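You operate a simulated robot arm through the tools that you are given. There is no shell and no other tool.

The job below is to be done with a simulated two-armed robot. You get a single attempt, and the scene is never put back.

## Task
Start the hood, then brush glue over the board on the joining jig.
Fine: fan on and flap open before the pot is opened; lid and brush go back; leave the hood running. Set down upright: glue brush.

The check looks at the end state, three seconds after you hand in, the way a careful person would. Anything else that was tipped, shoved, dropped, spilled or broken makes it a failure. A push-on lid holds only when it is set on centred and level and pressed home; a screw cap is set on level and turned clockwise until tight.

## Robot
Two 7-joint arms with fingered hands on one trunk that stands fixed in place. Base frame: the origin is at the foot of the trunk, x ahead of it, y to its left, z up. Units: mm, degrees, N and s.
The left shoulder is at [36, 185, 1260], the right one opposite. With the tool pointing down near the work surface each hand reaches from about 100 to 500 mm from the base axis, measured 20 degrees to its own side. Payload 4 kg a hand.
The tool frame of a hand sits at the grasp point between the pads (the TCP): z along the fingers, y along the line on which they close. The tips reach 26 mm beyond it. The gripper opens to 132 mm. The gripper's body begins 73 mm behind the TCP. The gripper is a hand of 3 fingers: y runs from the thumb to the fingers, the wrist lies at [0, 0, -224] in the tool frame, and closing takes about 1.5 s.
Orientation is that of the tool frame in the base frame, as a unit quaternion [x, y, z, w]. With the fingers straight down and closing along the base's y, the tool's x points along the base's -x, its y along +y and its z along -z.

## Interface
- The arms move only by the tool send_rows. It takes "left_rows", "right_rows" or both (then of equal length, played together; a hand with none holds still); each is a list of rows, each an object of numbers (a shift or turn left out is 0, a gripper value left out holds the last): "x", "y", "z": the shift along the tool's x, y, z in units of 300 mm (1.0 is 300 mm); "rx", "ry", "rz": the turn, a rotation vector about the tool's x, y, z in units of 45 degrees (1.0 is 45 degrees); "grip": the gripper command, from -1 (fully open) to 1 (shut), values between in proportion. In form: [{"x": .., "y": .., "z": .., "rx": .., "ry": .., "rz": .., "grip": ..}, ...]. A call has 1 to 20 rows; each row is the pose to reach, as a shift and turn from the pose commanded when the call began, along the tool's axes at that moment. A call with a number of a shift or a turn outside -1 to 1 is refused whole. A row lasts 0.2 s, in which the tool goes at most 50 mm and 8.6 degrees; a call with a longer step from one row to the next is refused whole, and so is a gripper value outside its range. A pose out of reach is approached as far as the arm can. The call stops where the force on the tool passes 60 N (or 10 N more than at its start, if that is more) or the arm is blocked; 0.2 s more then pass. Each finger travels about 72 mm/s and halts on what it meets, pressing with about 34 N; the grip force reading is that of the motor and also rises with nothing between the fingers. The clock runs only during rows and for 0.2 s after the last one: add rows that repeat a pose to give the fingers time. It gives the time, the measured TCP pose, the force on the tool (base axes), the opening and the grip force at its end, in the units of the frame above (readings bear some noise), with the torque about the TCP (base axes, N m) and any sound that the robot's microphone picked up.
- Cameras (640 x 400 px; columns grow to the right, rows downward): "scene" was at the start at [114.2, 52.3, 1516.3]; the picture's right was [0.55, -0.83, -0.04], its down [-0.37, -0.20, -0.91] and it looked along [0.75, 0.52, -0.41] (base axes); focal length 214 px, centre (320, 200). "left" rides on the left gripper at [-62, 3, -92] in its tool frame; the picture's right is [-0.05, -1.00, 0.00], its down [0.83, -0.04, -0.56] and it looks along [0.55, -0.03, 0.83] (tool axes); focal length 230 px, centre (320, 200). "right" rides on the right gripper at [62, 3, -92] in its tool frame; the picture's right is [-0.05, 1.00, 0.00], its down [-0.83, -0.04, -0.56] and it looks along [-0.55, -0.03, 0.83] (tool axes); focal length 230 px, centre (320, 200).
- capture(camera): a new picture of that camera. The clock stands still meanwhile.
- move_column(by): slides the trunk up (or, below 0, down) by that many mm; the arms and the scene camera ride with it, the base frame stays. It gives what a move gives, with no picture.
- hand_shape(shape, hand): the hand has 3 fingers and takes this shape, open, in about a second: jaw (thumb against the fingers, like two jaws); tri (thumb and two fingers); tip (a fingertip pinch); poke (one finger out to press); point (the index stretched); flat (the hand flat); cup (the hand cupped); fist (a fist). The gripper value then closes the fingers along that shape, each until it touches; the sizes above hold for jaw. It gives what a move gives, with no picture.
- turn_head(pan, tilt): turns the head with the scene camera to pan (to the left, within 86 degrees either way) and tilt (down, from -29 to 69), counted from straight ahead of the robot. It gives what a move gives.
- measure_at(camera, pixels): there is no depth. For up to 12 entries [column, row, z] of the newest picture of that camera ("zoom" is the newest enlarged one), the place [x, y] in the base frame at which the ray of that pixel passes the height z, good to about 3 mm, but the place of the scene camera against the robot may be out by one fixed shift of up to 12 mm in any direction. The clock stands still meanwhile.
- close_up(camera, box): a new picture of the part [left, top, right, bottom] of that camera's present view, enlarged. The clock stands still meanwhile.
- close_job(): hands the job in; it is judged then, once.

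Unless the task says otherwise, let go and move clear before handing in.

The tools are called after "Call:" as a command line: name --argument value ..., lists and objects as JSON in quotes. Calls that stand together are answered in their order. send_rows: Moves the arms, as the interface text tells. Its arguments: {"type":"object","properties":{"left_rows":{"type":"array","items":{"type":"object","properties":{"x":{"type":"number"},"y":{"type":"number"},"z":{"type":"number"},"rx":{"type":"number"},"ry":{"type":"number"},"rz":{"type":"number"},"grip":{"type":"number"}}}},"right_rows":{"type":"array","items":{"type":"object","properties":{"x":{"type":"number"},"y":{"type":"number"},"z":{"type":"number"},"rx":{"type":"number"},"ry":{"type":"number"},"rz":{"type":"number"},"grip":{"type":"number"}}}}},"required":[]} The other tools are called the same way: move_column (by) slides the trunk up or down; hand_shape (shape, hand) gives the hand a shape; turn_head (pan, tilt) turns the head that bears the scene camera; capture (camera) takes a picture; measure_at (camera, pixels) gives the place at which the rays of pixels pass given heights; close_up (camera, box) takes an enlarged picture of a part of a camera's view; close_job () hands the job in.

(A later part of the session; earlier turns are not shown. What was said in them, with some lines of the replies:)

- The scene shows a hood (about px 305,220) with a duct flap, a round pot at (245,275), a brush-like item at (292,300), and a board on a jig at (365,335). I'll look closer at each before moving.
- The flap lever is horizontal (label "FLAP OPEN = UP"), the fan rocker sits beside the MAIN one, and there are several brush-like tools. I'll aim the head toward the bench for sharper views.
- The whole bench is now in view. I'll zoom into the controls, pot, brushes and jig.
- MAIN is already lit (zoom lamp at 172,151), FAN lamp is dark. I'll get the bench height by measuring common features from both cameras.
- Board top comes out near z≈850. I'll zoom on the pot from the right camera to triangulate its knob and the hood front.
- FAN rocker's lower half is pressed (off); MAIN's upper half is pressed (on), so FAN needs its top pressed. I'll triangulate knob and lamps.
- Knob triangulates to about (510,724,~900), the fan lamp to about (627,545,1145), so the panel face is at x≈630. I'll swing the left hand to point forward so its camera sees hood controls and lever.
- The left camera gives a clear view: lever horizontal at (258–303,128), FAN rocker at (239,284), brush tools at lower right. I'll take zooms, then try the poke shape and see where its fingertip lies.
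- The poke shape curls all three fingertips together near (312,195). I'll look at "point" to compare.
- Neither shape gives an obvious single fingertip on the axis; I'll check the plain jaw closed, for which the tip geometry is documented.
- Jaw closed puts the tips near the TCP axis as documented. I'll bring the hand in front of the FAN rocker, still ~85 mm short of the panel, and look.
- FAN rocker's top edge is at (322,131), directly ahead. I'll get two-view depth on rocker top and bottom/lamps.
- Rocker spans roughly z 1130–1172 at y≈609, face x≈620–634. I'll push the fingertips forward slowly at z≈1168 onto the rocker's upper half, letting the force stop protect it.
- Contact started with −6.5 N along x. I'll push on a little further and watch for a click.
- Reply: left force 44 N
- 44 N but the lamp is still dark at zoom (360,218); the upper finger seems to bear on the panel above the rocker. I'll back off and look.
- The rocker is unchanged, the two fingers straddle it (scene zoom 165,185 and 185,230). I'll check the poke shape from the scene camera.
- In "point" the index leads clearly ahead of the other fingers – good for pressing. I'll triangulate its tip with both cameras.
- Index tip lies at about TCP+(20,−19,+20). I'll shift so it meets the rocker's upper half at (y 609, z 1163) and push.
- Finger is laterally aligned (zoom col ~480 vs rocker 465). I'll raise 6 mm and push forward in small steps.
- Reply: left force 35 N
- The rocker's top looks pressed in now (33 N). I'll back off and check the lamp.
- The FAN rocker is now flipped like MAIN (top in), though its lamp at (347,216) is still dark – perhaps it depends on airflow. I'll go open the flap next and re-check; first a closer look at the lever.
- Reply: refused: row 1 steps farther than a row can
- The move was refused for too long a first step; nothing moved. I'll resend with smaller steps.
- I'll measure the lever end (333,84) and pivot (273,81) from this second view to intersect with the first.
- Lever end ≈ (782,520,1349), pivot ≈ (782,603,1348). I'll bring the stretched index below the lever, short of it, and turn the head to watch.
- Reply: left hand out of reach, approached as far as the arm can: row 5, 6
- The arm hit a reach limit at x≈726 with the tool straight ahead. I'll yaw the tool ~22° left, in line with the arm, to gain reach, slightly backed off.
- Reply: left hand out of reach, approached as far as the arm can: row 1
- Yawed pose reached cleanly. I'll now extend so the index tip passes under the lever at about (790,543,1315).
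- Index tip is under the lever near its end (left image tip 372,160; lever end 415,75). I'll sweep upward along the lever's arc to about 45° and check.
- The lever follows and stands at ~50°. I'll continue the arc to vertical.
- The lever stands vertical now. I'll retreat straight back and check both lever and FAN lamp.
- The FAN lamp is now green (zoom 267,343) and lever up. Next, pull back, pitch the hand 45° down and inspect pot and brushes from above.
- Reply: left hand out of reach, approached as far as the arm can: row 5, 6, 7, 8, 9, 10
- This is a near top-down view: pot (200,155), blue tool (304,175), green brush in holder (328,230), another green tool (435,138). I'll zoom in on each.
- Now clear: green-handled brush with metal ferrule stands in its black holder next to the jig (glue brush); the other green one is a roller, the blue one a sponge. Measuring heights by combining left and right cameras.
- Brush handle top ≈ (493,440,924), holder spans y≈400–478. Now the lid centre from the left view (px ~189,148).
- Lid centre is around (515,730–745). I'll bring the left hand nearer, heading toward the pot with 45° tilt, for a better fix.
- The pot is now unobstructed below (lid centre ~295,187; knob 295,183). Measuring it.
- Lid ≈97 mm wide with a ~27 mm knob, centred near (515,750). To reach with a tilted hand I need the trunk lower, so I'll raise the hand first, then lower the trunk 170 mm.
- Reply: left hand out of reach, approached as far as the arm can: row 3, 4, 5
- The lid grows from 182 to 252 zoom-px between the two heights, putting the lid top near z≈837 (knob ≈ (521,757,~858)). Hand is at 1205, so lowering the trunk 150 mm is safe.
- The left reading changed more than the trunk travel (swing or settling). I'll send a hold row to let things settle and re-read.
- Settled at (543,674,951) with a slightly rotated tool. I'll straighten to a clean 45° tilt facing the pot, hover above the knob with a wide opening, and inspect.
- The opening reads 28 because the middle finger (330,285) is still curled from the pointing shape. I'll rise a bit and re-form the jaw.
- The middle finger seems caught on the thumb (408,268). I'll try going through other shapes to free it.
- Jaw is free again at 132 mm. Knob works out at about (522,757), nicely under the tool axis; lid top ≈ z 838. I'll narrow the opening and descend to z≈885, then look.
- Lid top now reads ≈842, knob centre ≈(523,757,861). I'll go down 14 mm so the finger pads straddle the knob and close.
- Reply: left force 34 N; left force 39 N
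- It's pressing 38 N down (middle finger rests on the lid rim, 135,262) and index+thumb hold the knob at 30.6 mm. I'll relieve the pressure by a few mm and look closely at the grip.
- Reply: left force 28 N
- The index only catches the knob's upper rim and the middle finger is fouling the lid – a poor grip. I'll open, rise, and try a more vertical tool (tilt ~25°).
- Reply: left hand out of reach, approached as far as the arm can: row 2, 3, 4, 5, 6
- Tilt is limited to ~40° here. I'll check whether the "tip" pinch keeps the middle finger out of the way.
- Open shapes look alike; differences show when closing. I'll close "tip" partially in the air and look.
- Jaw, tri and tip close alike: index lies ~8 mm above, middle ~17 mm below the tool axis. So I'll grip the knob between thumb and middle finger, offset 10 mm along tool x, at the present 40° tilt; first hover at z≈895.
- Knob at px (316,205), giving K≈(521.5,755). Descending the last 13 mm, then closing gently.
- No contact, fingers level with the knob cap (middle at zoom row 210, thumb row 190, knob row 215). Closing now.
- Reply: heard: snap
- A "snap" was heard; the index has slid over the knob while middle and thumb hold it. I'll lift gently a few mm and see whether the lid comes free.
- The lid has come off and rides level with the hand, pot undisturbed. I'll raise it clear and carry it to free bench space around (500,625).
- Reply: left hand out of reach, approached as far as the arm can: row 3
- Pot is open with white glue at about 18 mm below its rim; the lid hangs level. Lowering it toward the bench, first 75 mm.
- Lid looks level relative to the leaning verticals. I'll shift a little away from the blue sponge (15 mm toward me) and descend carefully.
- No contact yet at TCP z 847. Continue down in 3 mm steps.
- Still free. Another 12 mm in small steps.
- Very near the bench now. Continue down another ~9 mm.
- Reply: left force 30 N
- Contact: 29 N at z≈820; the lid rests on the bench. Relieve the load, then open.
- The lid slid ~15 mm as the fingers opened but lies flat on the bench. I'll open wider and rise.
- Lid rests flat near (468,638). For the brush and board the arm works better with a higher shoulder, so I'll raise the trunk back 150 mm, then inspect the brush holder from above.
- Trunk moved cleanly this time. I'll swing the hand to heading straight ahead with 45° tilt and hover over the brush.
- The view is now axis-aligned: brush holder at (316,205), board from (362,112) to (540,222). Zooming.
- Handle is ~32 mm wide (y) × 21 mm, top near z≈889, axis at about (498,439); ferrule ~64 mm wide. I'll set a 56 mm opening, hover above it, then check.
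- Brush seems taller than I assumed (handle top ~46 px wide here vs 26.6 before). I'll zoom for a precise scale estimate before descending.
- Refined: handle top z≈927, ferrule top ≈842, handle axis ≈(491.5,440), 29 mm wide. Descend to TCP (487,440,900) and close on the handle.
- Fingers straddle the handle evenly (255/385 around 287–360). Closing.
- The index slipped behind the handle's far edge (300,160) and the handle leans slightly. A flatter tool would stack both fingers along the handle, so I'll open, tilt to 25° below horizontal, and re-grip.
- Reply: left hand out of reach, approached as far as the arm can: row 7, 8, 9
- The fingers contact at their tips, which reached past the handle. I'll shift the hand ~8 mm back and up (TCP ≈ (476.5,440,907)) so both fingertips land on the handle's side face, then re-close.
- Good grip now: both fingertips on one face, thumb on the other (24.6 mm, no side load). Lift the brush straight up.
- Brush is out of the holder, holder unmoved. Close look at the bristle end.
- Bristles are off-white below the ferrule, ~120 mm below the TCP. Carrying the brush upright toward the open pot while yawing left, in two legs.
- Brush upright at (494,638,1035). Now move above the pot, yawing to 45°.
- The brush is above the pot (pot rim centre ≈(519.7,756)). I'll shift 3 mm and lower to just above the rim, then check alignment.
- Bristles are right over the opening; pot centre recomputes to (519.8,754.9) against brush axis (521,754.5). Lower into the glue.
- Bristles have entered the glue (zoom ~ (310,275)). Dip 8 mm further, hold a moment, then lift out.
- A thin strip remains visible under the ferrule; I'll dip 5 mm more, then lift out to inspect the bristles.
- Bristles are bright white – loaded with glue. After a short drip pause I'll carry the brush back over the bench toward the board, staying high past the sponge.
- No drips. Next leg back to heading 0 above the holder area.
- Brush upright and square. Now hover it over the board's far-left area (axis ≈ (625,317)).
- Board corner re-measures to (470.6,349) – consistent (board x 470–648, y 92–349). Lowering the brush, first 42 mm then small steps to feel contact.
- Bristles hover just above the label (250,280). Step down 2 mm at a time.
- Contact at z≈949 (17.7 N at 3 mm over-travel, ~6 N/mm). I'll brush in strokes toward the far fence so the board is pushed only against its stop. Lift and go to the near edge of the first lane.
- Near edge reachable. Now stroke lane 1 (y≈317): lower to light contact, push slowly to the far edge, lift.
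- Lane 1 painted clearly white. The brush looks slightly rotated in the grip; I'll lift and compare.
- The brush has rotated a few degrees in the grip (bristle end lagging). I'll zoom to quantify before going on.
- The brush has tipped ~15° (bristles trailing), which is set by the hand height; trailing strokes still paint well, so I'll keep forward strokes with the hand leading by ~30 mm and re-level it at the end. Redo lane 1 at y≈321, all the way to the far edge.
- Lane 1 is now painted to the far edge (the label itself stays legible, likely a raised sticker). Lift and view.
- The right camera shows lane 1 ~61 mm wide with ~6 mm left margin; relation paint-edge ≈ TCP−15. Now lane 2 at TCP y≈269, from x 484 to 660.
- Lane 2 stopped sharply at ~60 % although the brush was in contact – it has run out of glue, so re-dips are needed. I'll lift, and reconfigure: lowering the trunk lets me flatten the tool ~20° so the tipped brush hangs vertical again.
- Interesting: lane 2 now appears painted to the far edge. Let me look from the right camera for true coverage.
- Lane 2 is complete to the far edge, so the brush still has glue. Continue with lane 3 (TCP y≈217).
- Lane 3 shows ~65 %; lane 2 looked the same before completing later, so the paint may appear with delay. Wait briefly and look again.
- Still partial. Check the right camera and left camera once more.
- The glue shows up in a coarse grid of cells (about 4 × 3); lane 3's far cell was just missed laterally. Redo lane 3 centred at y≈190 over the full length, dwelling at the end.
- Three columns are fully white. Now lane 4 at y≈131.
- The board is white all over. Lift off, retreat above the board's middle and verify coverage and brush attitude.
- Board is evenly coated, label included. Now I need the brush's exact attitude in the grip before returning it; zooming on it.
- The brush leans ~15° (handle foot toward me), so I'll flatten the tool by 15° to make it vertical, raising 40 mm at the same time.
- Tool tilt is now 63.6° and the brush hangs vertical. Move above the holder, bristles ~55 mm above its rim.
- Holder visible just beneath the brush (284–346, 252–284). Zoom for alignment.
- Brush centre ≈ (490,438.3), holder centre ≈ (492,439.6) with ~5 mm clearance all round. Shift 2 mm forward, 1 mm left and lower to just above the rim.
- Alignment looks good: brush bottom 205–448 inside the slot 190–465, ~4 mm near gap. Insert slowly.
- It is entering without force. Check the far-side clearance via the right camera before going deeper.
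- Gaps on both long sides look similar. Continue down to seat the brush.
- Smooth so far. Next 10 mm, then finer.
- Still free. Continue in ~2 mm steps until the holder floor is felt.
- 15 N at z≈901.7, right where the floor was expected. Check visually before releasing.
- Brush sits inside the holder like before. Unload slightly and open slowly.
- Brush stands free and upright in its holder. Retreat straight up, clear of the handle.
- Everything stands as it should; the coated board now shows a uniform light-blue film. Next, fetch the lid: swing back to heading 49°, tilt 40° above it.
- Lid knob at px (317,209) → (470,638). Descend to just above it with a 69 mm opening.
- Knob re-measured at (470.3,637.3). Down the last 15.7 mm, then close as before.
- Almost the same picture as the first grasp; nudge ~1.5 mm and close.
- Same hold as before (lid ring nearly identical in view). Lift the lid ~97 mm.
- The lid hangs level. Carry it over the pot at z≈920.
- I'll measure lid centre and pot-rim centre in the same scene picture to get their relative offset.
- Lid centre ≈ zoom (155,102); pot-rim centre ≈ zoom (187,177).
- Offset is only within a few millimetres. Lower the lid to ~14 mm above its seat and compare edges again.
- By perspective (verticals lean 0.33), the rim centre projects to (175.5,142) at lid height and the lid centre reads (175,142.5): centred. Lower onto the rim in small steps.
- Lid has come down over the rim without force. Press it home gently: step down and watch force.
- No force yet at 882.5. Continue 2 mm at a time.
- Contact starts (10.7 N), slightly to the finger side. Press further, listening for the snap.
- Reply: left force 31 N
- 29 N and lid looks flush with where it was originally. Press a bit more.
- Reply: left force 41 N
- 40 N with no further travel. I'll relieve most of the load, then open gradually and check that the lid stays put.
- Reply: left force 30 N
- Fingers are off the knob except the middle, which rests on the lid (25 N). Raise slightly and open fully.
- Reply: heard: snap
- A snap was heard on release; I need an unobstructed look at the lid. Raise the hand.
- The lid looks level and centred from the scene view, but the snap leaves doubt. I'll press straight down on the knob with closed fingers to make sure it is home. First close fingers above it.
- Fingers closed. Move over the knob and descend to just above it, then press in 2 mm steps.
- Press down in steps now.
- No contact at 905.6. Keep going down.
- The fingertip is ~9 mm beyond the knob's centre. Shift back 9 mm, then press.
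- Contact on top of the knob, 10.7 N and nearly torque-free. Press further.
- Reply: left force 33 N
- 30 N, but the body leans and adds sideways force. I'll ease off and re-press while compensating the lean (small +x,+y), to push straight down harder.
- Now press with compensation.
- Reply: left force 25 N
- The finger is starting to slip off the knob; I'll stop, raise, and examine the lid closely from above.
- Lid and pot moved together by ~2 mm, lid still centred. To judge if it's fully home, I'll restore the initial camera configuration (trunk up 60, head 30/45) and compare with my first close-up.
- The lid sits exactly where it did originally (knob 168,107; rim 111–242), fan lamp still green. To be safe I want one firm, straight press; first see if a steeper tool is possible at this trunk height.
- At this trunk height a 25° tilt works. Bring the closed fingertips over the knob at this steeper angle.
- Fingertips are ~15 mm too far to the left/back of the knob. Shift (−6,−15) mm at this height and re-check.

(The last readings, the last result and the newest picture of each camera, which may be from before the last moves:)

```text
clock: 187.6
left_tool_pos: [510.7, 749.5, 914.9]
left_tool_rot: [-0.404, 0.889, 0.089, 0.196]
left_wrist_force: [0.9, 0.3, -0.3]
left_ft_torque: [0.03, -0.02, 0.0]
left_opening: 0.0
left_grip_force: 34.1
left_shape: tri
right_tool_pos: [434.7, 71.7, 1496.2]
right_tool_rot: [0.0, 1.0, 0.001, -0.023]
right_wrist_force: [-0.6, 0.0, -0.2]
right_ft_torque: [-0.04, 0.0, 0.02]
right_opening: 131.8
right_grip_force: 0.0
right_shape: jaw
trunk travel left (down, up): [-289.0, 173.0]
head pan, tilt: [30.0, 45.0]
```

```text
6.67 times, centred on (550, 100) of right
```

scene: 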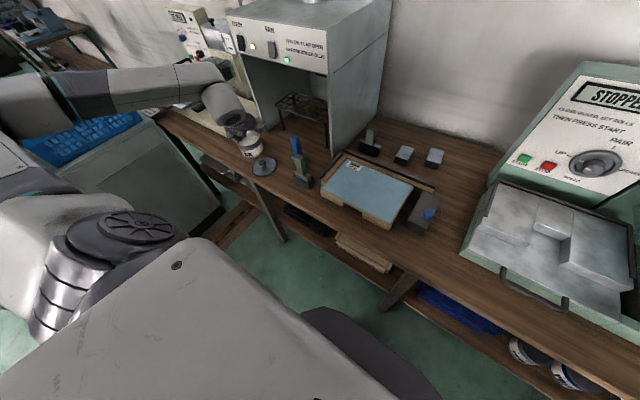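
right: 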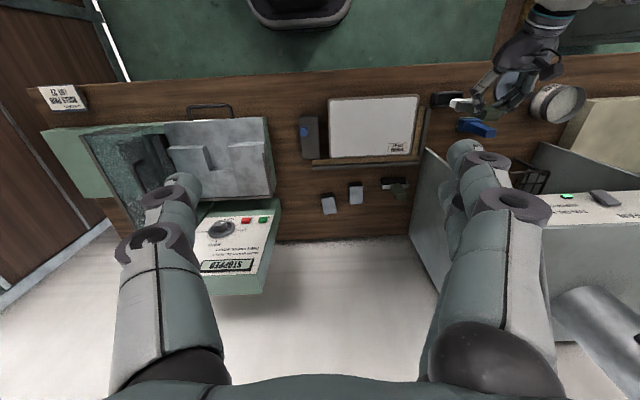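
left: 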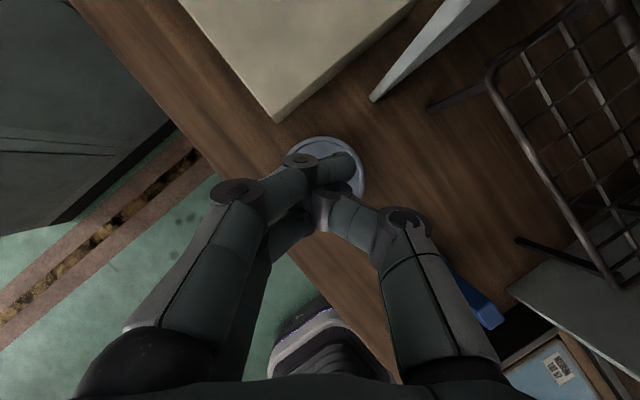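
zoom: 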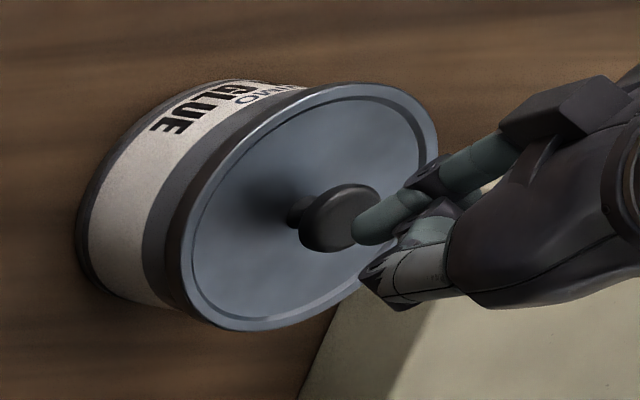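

The index tip now hangs over the knob. Press down in steps.

Call:
send_rows --left_rows '[{"x": 0.0042, "z": 0.0091}, {"x": 0.0084, "z": 0.0181}, {"x": 0.0112, "z": 0.0242}, {"x": 0.0112, "z": 0.0242}]'

Call:
close_up --camera "scene" --box '[215, 140, 275, 200]'

```text
clock: 188.6
left_tool_pos: [510.9, 749.8, 906.4]
left_tool_rot: [-0.403, 0.89, 0.089, 0.196]
left_wrist_force: [0.1, 0.7, -0.3]
left_ft_torque: [-0.01, 0.0, -0.02]
left_opening: 0.0
left_grip_force: 34.0
left_shape: tri
right_tool_pos: [435.8, 72.4, 1495.8]
right_tool_rot: [0.0, 1.0, 0.003, -0.024]
right_wrist_force: [1.0, 0.1, -0.8]
right_ft_torque: [0.04, 0.01, 0.03]
right_opening: 131.9
right_grip_force: 0.0
right_shape: jaw
trunk travel left (down, up): [-289.0, 173.0]
head pan, tilt: [30.0, 45.0]
```

```text
6.67 times, centred on (245, 170) of scene
```

zoom: 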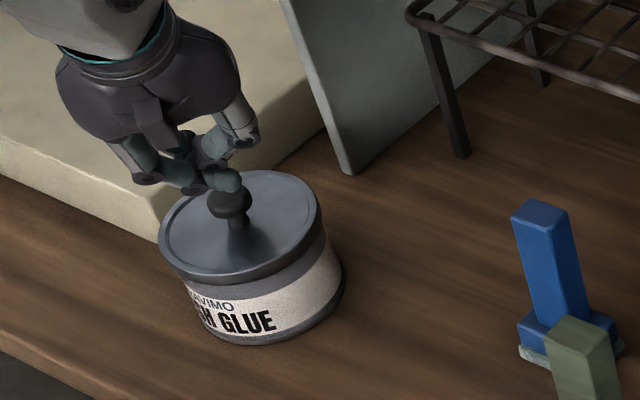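

Index tip is right on top of the knob visually. Continue pressing.

Call:
send_rows --left_rows '[{"x": 0.0028, "z": 0.006}, {"x": 0.0056, "z": 0.0121}, {"x": 0.0084, "z": 0.0181}, {"x": 0.0084, "z": 0.0181}]'

Call:
close_up --camera "scene" --box '[215, 140, 275, 200]'

```text
clock: 189.6
left_tool_pos: [511.8, 749.6, 900.7]
left_tool_rot: [-0.404, 0.889, 0.089, 0.196]
left_wrist_force: [0.3, 0.3, -0.3]
left_ft_torque: [-0.03, -0.01, 0.01]
left_opening: 0.0
left_grip_force: 34.2
left_shape: tri
right_tool_pos: [434.6, 71.9, 1496.2]
right_tool_rot: [0.0, 1.0, 0.002, -0.023]
right_wrist_force: [-0.4, -0.4, 0.2]
right_ft_torque: [0.0, -0.03, 0.01]
right_opening: 131.8
right_grip_force: 0.0
right_shape: jaw
trunk travel left (down, up): [-289.0, 173.0]
head pan, tilt: [30.0, 45.0]
```

```text
6.67 times, centred on (245, 170) of scene
```

zoom: 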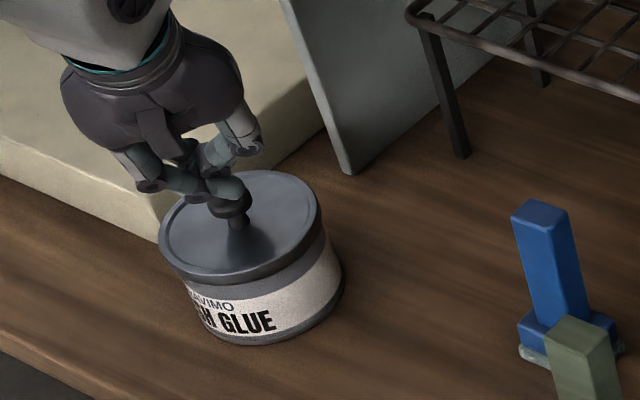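

Call:
send_rows --left_rows '[{"x": 0.0028, "z": 0.006}, {"x": 0.0042, "z": 0.0091}, {"x": 0.0042, "z": 0.0091}]'

Call:
close_up --camera "right" --box '[510, 70, 590, 130]'

```text
clock: 190.3
left_tool_pos: [510.8, 749.8, 897.5]
left_tool_rot: [-0.404, 0.889, 0.09, 0.196]
left_wrist_force: [0.4, -1.2, 0.0]
left_ft_torque: [-0.01, -0.04, 0.02]
left_opening: 0.1
left_grip_force: 33.8
left_shape: tri
right_tool_pos: [434.4, 71.2, 1495.9]
right_tool_rot: [0.0, 1.0, 0.001, -0.023]
right_wrist_force: [-0.4, 0.0, -0.8]
right_ft_torque: [0.0, 0.0, 0.02]
right_opening: 131.9
right_grip_force: 0.1
right_shape: jaw
trunk travel left (down, up): [-289.0, 173.0]
head pan, tilt: [30.0, 45.0]
```

```text
6.67 times, centred on (550, 100) of right
```

zoom: 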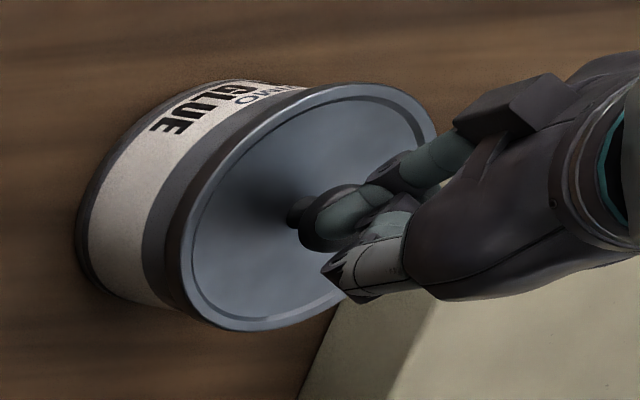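

Nearly touching the knob's top from both views. Press on.

Call:
send_rows --left_rows '[{"x": 0.0028, "z": 0.006}, {"x": 0.0056, "z": 0.0121}, {"x": 0.0056, "z": 0.0121}]'

```text
clock: 191.2
left_tool_pos: [511.9, 750.6, 894.8]
left_tool_rot: [-0.405, 0.889, 0.089, 0.196]
left_wrist_force: [-0.6, 0.0, 5.5]
left_ft_torque: [-0.02, -0.01, 0.0]
left_opening: 0.2
left_grip_force: 34.5
left_shape: tri
right_tool_pos: [433.7, 71.3, 1496.4]
right_tool_rot: [0.0, 1.0, 0.002, -0.023]
right_wrist_force: [-0.1, 0.0, -1.0]
right_ft_torque: [0.02, -0.03, 0.04]
right_opening: 131.9
right_grip_force: 0.1
right_shape: jaw
trunk travel left (down, up): [-289.0, 173.0]
head pan, tilt: [30.0, 45.0]
```

Contact straight under the TCP (5.5 N, no torque), but ~8 mm short of the knob's centre. Lift 2 mm, shift forward 6 mm, and press firmly.

Call:
send_rows --left_rows '[{"x": -0.0042, "z": -0.0091}, {"x": -0.0208, "z": 0.0}, {"x": -0.018, "z": 0.006}, {"x": -0.0152, "z": 0.0121}, {"x": -0.0124, "z": 0.0181}, {"x": -0.0124, "z": 0.0181}]'

Call:
close_up --camera "right" --box '[510, 70, 590, 130]'

Call:
close_up --camera "scene" --box '[215, 140, 275, 200]'

```text
clock: 192.6
left_tool_pos: [513.7, 753.7, 893.9]
left_tool_rot: [-0.405, 0.888, 0.09, 0.197]
left_wrist_force: [-3.3, 3.5, 16.8]
left_ft_torque: [-0.15, -0.01, -0.05]
left_opening: 0.0
left_grip_force: 33.7
left_shape: tri
right_tool_pos: [432.6, 69.3, 1496.1]
right_tool_rot: [0.0, 1.0, 0.003, -0.022]
right_wrist_force: [0.7, -0.2, -0.1]
right_ft_torque: [-0.01, 0.0, 0.01]
right_opening: 131.9
right_grip_force: 0.0
right_shape: jaw
trunk travel left (down, up): [-289.0, 173.0]
head pan, tilt: [30.0, 45.0]
```

```text
6.67 times, centred on (550, 100) of right
```

zoom: 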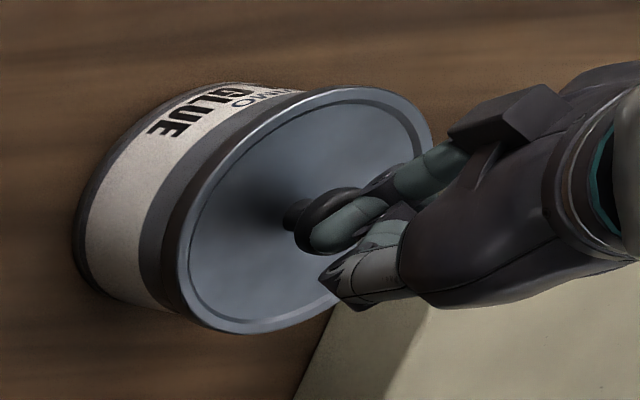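

```text
6.67 times, centred on (245, 170) of scene
```

zoom: 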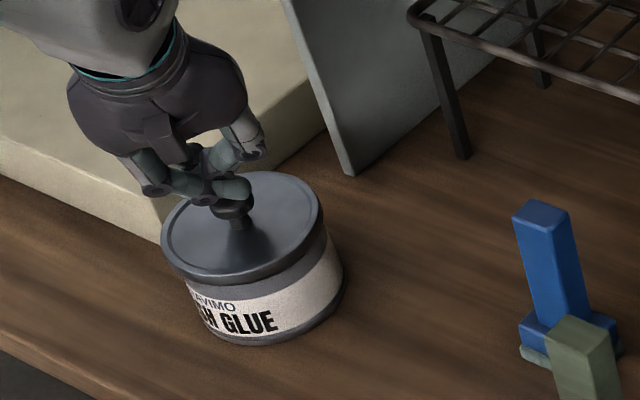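

Well centred at 16.8 N. Push firmly down another 5 mm in steps.

Call:
send_rows --left_rows '[{"x": 0.0006, "z": 0.006}, {"x": 0.0012, "z": 0.012}, {"x": 0.0017, "z": 0.0175}, {"x": 0.0017, "z": 0.0175}]'

Call:
close_up --camera "scene" --box '[215, 140, 275, 200]'

```text
clock: 193.6
left_tool_pos: [513.9, 756.5, 892.3]
left_tool_rot: [-0.406, 0.887, 0.092, 0.199]
left_wrist_force: [-6.7, 6.7, 30.0]
left_ft_torque: [-0.65, 0.22, -0.14]
left_opening: 0.1
left_grip_force: 34.1
left_shape: tri
right_tool_pos: [430.3, 68.4, 1498.0]
right_tool_rot: [0.0, 1.0, 0.002, -0.022]
right_wrist_force: [0.6, -1.1, 0.5]
right_ft_torque: [-0.03, -0.01, -0.01]
right_opening: 131.9
right_grip_force: 0.0
right_shape: jaw
trunk travel left (down, up): [-289.0, 173.0]
head pan, tilt: [30.0, 45.0]
```

```text
6.67 times, centred on (245, 170) of scene
```

zoom: 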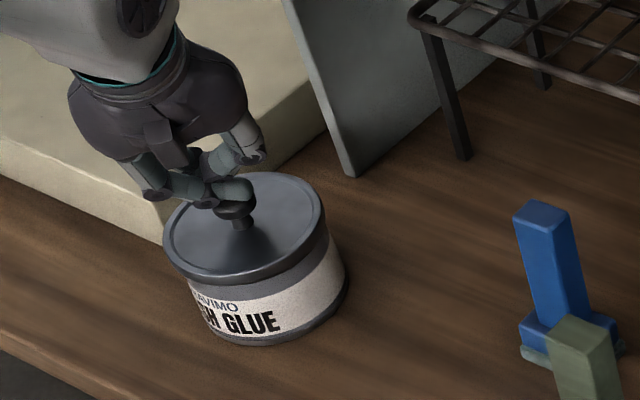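

30 N with no further snap or travel. I'll re-centre once more (shift 4 mm along the finger side) and press to ~45–50 N to be certain.

Call:
send_rows --left_rows '[{"x": -0.012, "z": -0.026}, {"x": -0.012, "y": 0.0133, "z": -0.026}, {"x": -0.006, "y": 0.0133, "z": -0.013}, {"x": 0.0, "y": 0.0133, "z": 0.0}, {"x": 0.003, "y": 0.0133, "z": 0.0065}, {"x": 0.006, "y": 0.0133, "z": 0.013}, {"x": 0.006, "y": 0.0133, "z": 0.013}]'

Call:
close_up --camera "scene" --box '[215, 140, 275, 200]'

Call:
close_up --camera "right" --box '[510, 70, 590, 130]'

```text
clock: 195.2
left_tool_pos: [511.8, 758.6, 887.6]
left_tool_rot: [-0.405, 0.888, 0.09, 0.2]
left_wrist_force: [-3.8, 4.5, 35.2]
left_ft_torque: [-0.57, -0.17, -0.05]
left_opening: 0.0
left_grip_force: 33.8
left_shape: tri
right_tool_pos: [430.8, 67.9, 1497.3]
right_tool_rot: [0.0, 1.0, 0.003, -0.022]
right_wrist_force: [0.2, -0.3, -0.4]
right_ft_torque: [0.0, 0.01, -0.01]
right_opening: 132.1
right_grip_force: 0.0
right_shape: jaw
trunk travel left (down, up): [-289.0, 173.0]
head pan, tilt: [30.0, 45.0]
```

```text
6.67 times, centred on (245, 170) of scene
```

zoom: 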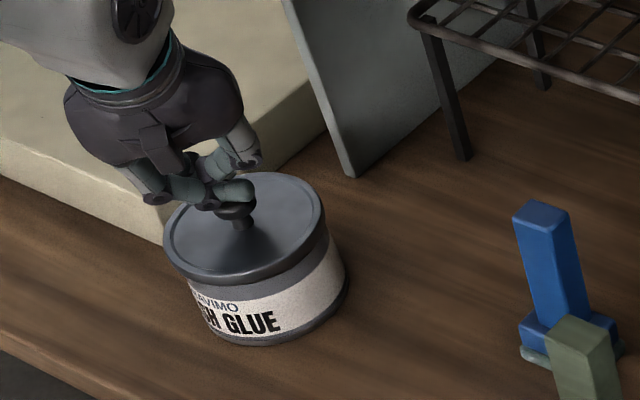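

```text
6.67 times, centred on (550, 100) of right
```

zoom: 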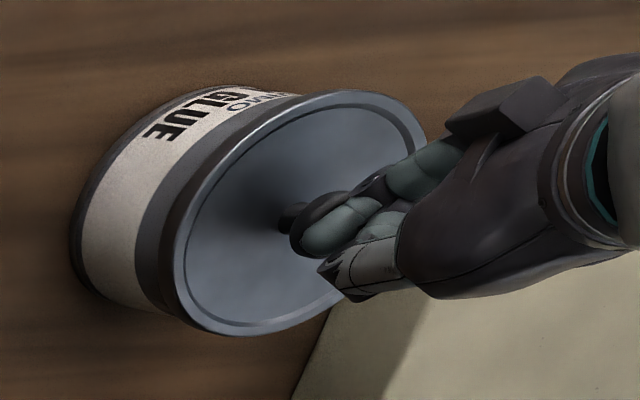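

35 N straight down. One last 2.5 mm push.

Call:
send_rows --left_rows '[{"x": 0.0018, "y": 0.0, "z": 0.0038}, {"x": 0.0035, "y": 0.003, "z": 0.0075}, {"x": 0.0035, "y": 0.003, "z": 0.0075}]'

```text
clock: 195.9
left_tool_pos: [510.4, 759.7, 885.7]
left_tool_rot: [-0.405, 0.887, 0.09, 0.201]
left_wrist_force: [-1.7, 6.8, 41.5]
left_ft_torque: [-0.66, -0.21, 0.0]
left_opening: 0.0
left_grip_force: 34.5
left_shape: tri
right_tool_pos: [429.7, 66.2, 1497.2]
right_tool_rot: [-0.001, 1.0, 0.003, -0.022]
right_wrist_force: [0.3, 0.6, -1.1]
right_ft_torque: [0.0, 0.0, -0.01]
right_opening: 132.0
right_grip_force: 0.2
right_shape: jaw
trunk travel left (down, up): [-289.0, 173.0]
head pan, tilt: [30.0, 45.0]
```

41 N, nothing moves further – the lid is home. Rise slowly and straight up, checking for any snag.

Call:
send_rows --left_rows '[{"x": -0.0084, "z": -0.0181}, {"x": -0.0168, "z": -0.0363}, {"x": -0.028, "z": -0.0605}, {"x": -0.028, "z": -0.0605}]'

Call:
close_up --camera "scene" --box '[215, 140, 275, 200]'

```text
clock: 196.9
left_tool_pos: [512.7, 758.4, 897.6]
left_tool_rot: [-0.405, 0.889, 0.09, 0.194]
left_wrist_force: [-0.1, 0.1, -0.4]
left_ft_torque: [0.05, -0.02, -0.01]
left_opening: 0.0
left_grip_force: 33.8
left_shape: tri
right_tool_pos: [434.3, 72.5, 1495.7]
right_tool_rot: [0.0, 1.0, 0.002, -0.023]
right_wrist_force: [-0.1, 0.1, 0.4]
right_ft_torque: [0.0, 0.0, -0.02]
right_opening: 132.0
right_grip_force: 0.1
right_shape: jaw
trunk travel left (down, up): [-289.0, 173.0]
head pan, tilt: [30.0, 45.0]
```

```text
6.67 times, centred on (245, 170) of scene
```

zoom: 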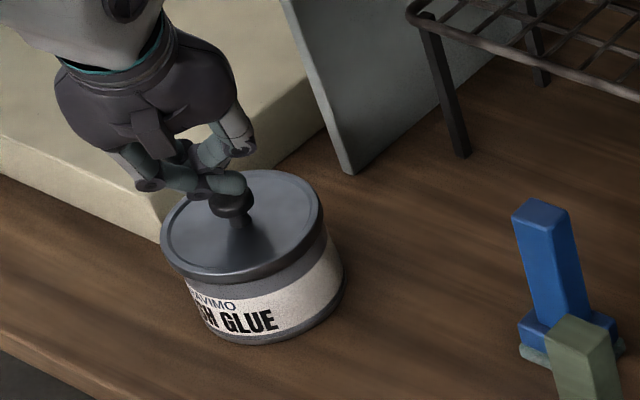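

No snag, no sound. Raise the hand well clear and take final views.

Call:
send_rows --left_rows '[{"x": -0.03, "z": -0.06}, {"x": -0.08, "z": -0.17}, {"x": -0.13, "z": -0.28}, {"x": -0.15, "z": -0.38}, {"x": -0.15, "z": -0.48}, {"x": -0.15, "z": -0.58}, {"x": -0.15, "z": -0.58}]'

Call:
capture --camera "scene"

Call:
close_up --camera "scene" --box '[210, 150, 310, 225]'

Call:
close_up --camera "right" --box '[280, 60, 600, 220]'

Call:
close_up --camera "scene" --box '[290, 160, 420, 260]'

```text
clock: 198.6
left_tool_pos: [492.7, 733.9, 1073.6]
left_tool_rot: [-0.404, 0.89, 0.089, 0.193]
left_wrist_force: [0.0, -0.3, -1.0]
left_ft_torque: [-0.01, 0.0, 0.0]
left_opening: 0.2
left_grip_force: 33.4
left_shape: tri
right_tool_pos: [434.1, 72.7, 1496.0]
right_tool_rot: [0.0, 1.0, 0.003, -0.023]
right_wrist_force: [0.2, -1.1, 0.3]
right_ft_torque: [-0.04, 0.04, -0.02]
right_opening: 132.0
right_grip_force: 0.0
right_shape: jaw
trunk travel left (down, up): [-289.0, 173.0]
head pan, tilt: [30.0, 45.0]
```

```text
taken
```

scene: 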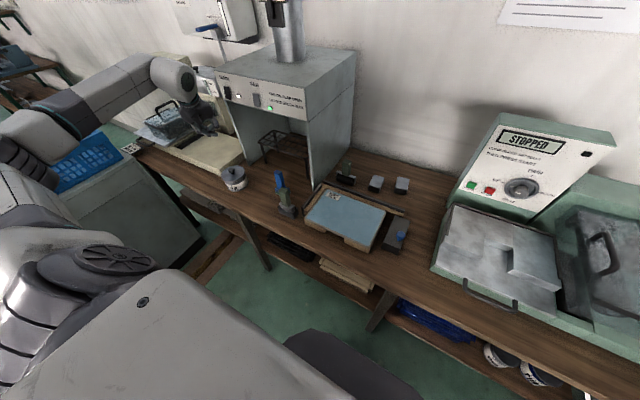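

```text
5.33 times, centred on (260, 188) of scene
```

zoom: 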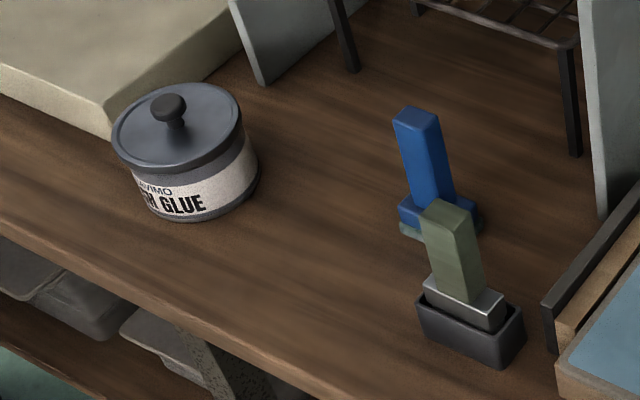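

```text
2.00 times, centred on (440, 140) of right
```

zoom: 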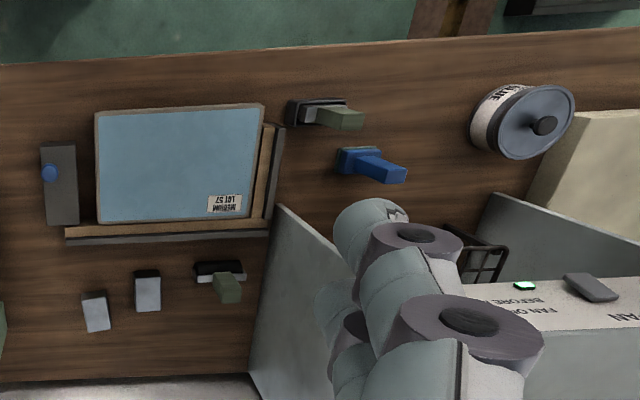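

```text
4.00 times, centred on (355, 210) of scene
```

zoom: 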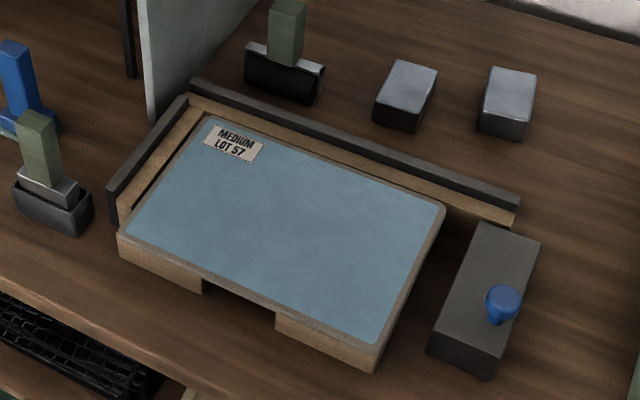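

All items stand as at the start, lid flush (knob 168,107), board fully coated. Last check of flap and fan lamp, with the hand opened and moved back a bit.

Call:
send_rows --left_rows '[{"y": -0.1, "z": -0.08, "grip": -0.5}, {"y": -0.2, "z": -0.12, "grip": -0.5}, {"y": -0.3, "z": -0.16, "grip": -0.5}, {"y": -0.3, "z": -0.16, "grip": -0.5}]'

Call:
turn_head --pan 36 --tilt 20

Call:
capture --camera "scene"

Call:
close_up --camera "scene" --box '[230, 110, 400, 230]'

```text
clock: 199.6
left_tool_pos: [547.1, 660.5, 1120.4]
left_tool_rot: [-0.404, 0.889, 0.089, 0.195]
left_wrist_force: [-0.3, -0.7, 0.3]
left_ft_torque: [0.0, -0.04, -0.02]
left_opening: 98.4
left_grip_force: 0.1
left_shape: tri
right_tool_pos: [433.3, 72.0, 1495.7]
right_tool_rot: [-0.001, 1.0, 0.002, -0.022]
right_wrist_force: [0.3, 0.4, -0.5]
right_ft_torque: [0.0, -0.01, 0.01]
right_opening: 131.9
right_grip_force: 0.1
right_shape: jaw
trunk travel left (down, up): [-289.0, 173.0]
head pan, tilt: [30.0, 45.0]
```

```text
clock: 200.4
left_tool_pos: [547.8, 660.8, 1119.9]
left_tool_rot: [-0.405, 0.889, 0.089, 0.195]
left_wrist_force: [-0.7, 0.5, 0.1]
left_ft_torque: [0.03, 0.02, -0.01]
left_opening: 98.9
left_grip_force: 0.1
left_shape: tri
right_tool_pos: [434.6, 71.2, 1496.4]
right_tool_rot: [0.0, 1.0, 0.001, -0.024]
right_wrist_force: [-0.1, -0.6, 0.1]
right_ft_torque: [-0.01, 0.0, -0.02]
right_opening: 132.1
right_grip_force: 0.0
right_shape: jaw
trunk travel left (down, up): [-289.0, 173.0]
head pan, tilt: [36.0, 20.0]
```

```text
taken
```

scene: 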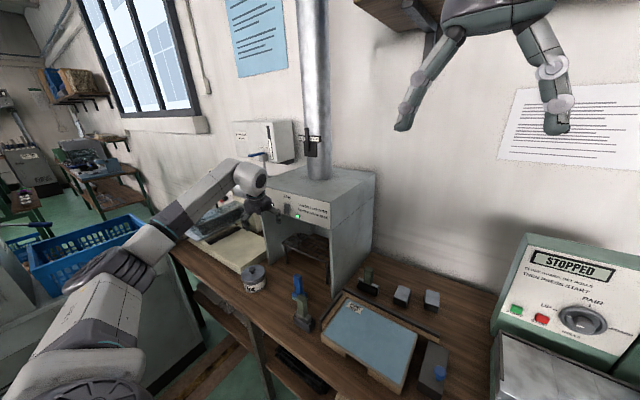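

```text
3.33 times, centred on (315, 170) of scene
```

zoom: 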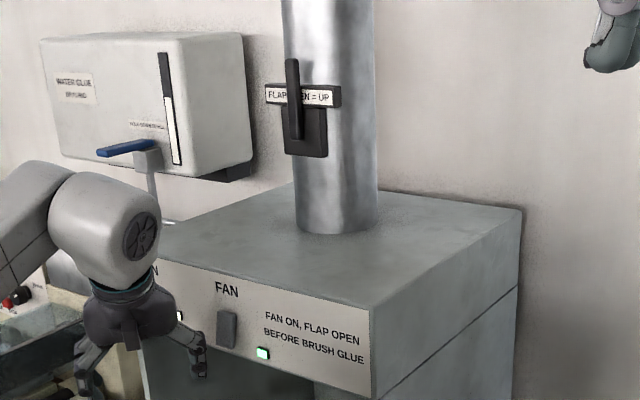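

Flap lever up and FAN lamp green. The hand is a bit close to the panel; I'll withdraw it away from the hood, then hand in.

Call:
send_rows --left_rows '[{"x": 0.074, "y": 0.038, "z": -0.058}, {"x": 0.148, "y": 0.075, "z": -0.117}, {"x": 0.222, "y": 0.113, "z": -0.176}, {"x": 0.222, "y": 0.113, "z": -0.176}]'

Call:
close_up --camera "scene" --box '[230, 180, 400, 300]'

```text
clock: 201.4
left_tool_pos: [466.8, 621.7, 1138.9]
left_tool_rot: [-0.405, 0.889, 0.089, 0.195]
left_wrist_force: [-0.4, -0.1, 0.0]
left_ft_torque: [0.0, 0.01, 0.06]
left_opening: 98.4
left_grip_force: 0.1
left_shape: tri
right_tool_pos: [435.2, 71.8, 1495.4]
right_tool_rot: [0.001, 1.0, 0.001, -0.023]
right_wrist_force: [-0.6, 0.0, -0.2]
right_ft_torque: [-0.01, 0.02, 0.04]
right_opening: 131.8
right_grip_force: 0.1
right_shape: jaw
trunk travel left (down, up): [-289.0, 173.0]
head pan, tilt: [36.0, 20.0]
```

```text
3.33 times, centred on (315, 240) of scene
```

zoom: 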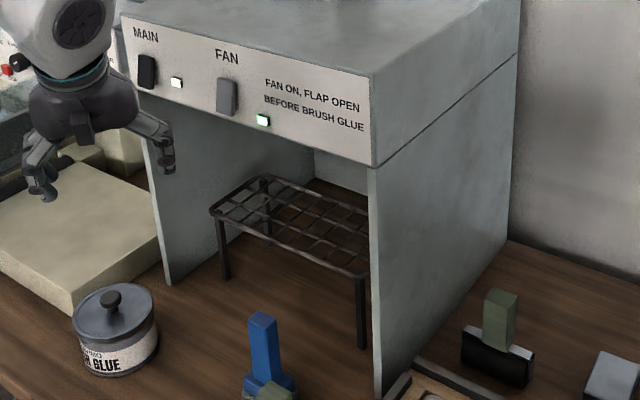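

The hood is still running: the FAN lamp is green and the flap is up. The pot is closed, the brush stands in its holder, the board is coated and the hands are clear. Handing in.

Call:
close_job

```text
The job is handed in.
```

The board on the joining jig is coated with brush glue and the hood is still running. One thing is less than certain: I could not confirm that the pot lid snapped back on.

- **Hood:** the FAN switch is on with its lamp green, and the flap lever is up. Both were set before I opened the pot.
- **Board:** it is covered in glue apart from a thin margin around the edge. The film looked white while I brushed and later turned light blue. I don't know what that colour change means.
- **Brush:** it is back upright in its holder. It tipped in the hand during brushing, so I straightened it before setting it down.
- **Lid:** it is centred and level, at the same height as at the start. I heard a snap as my fingers let go of it after the first press, but none during any of the presses. I then pressed it again, up to about 41 N, and it moved no further.
- **Pot:** it slid about 2 mm while I pressed the lid. I saw nothing else shifted, tipped or spilled.
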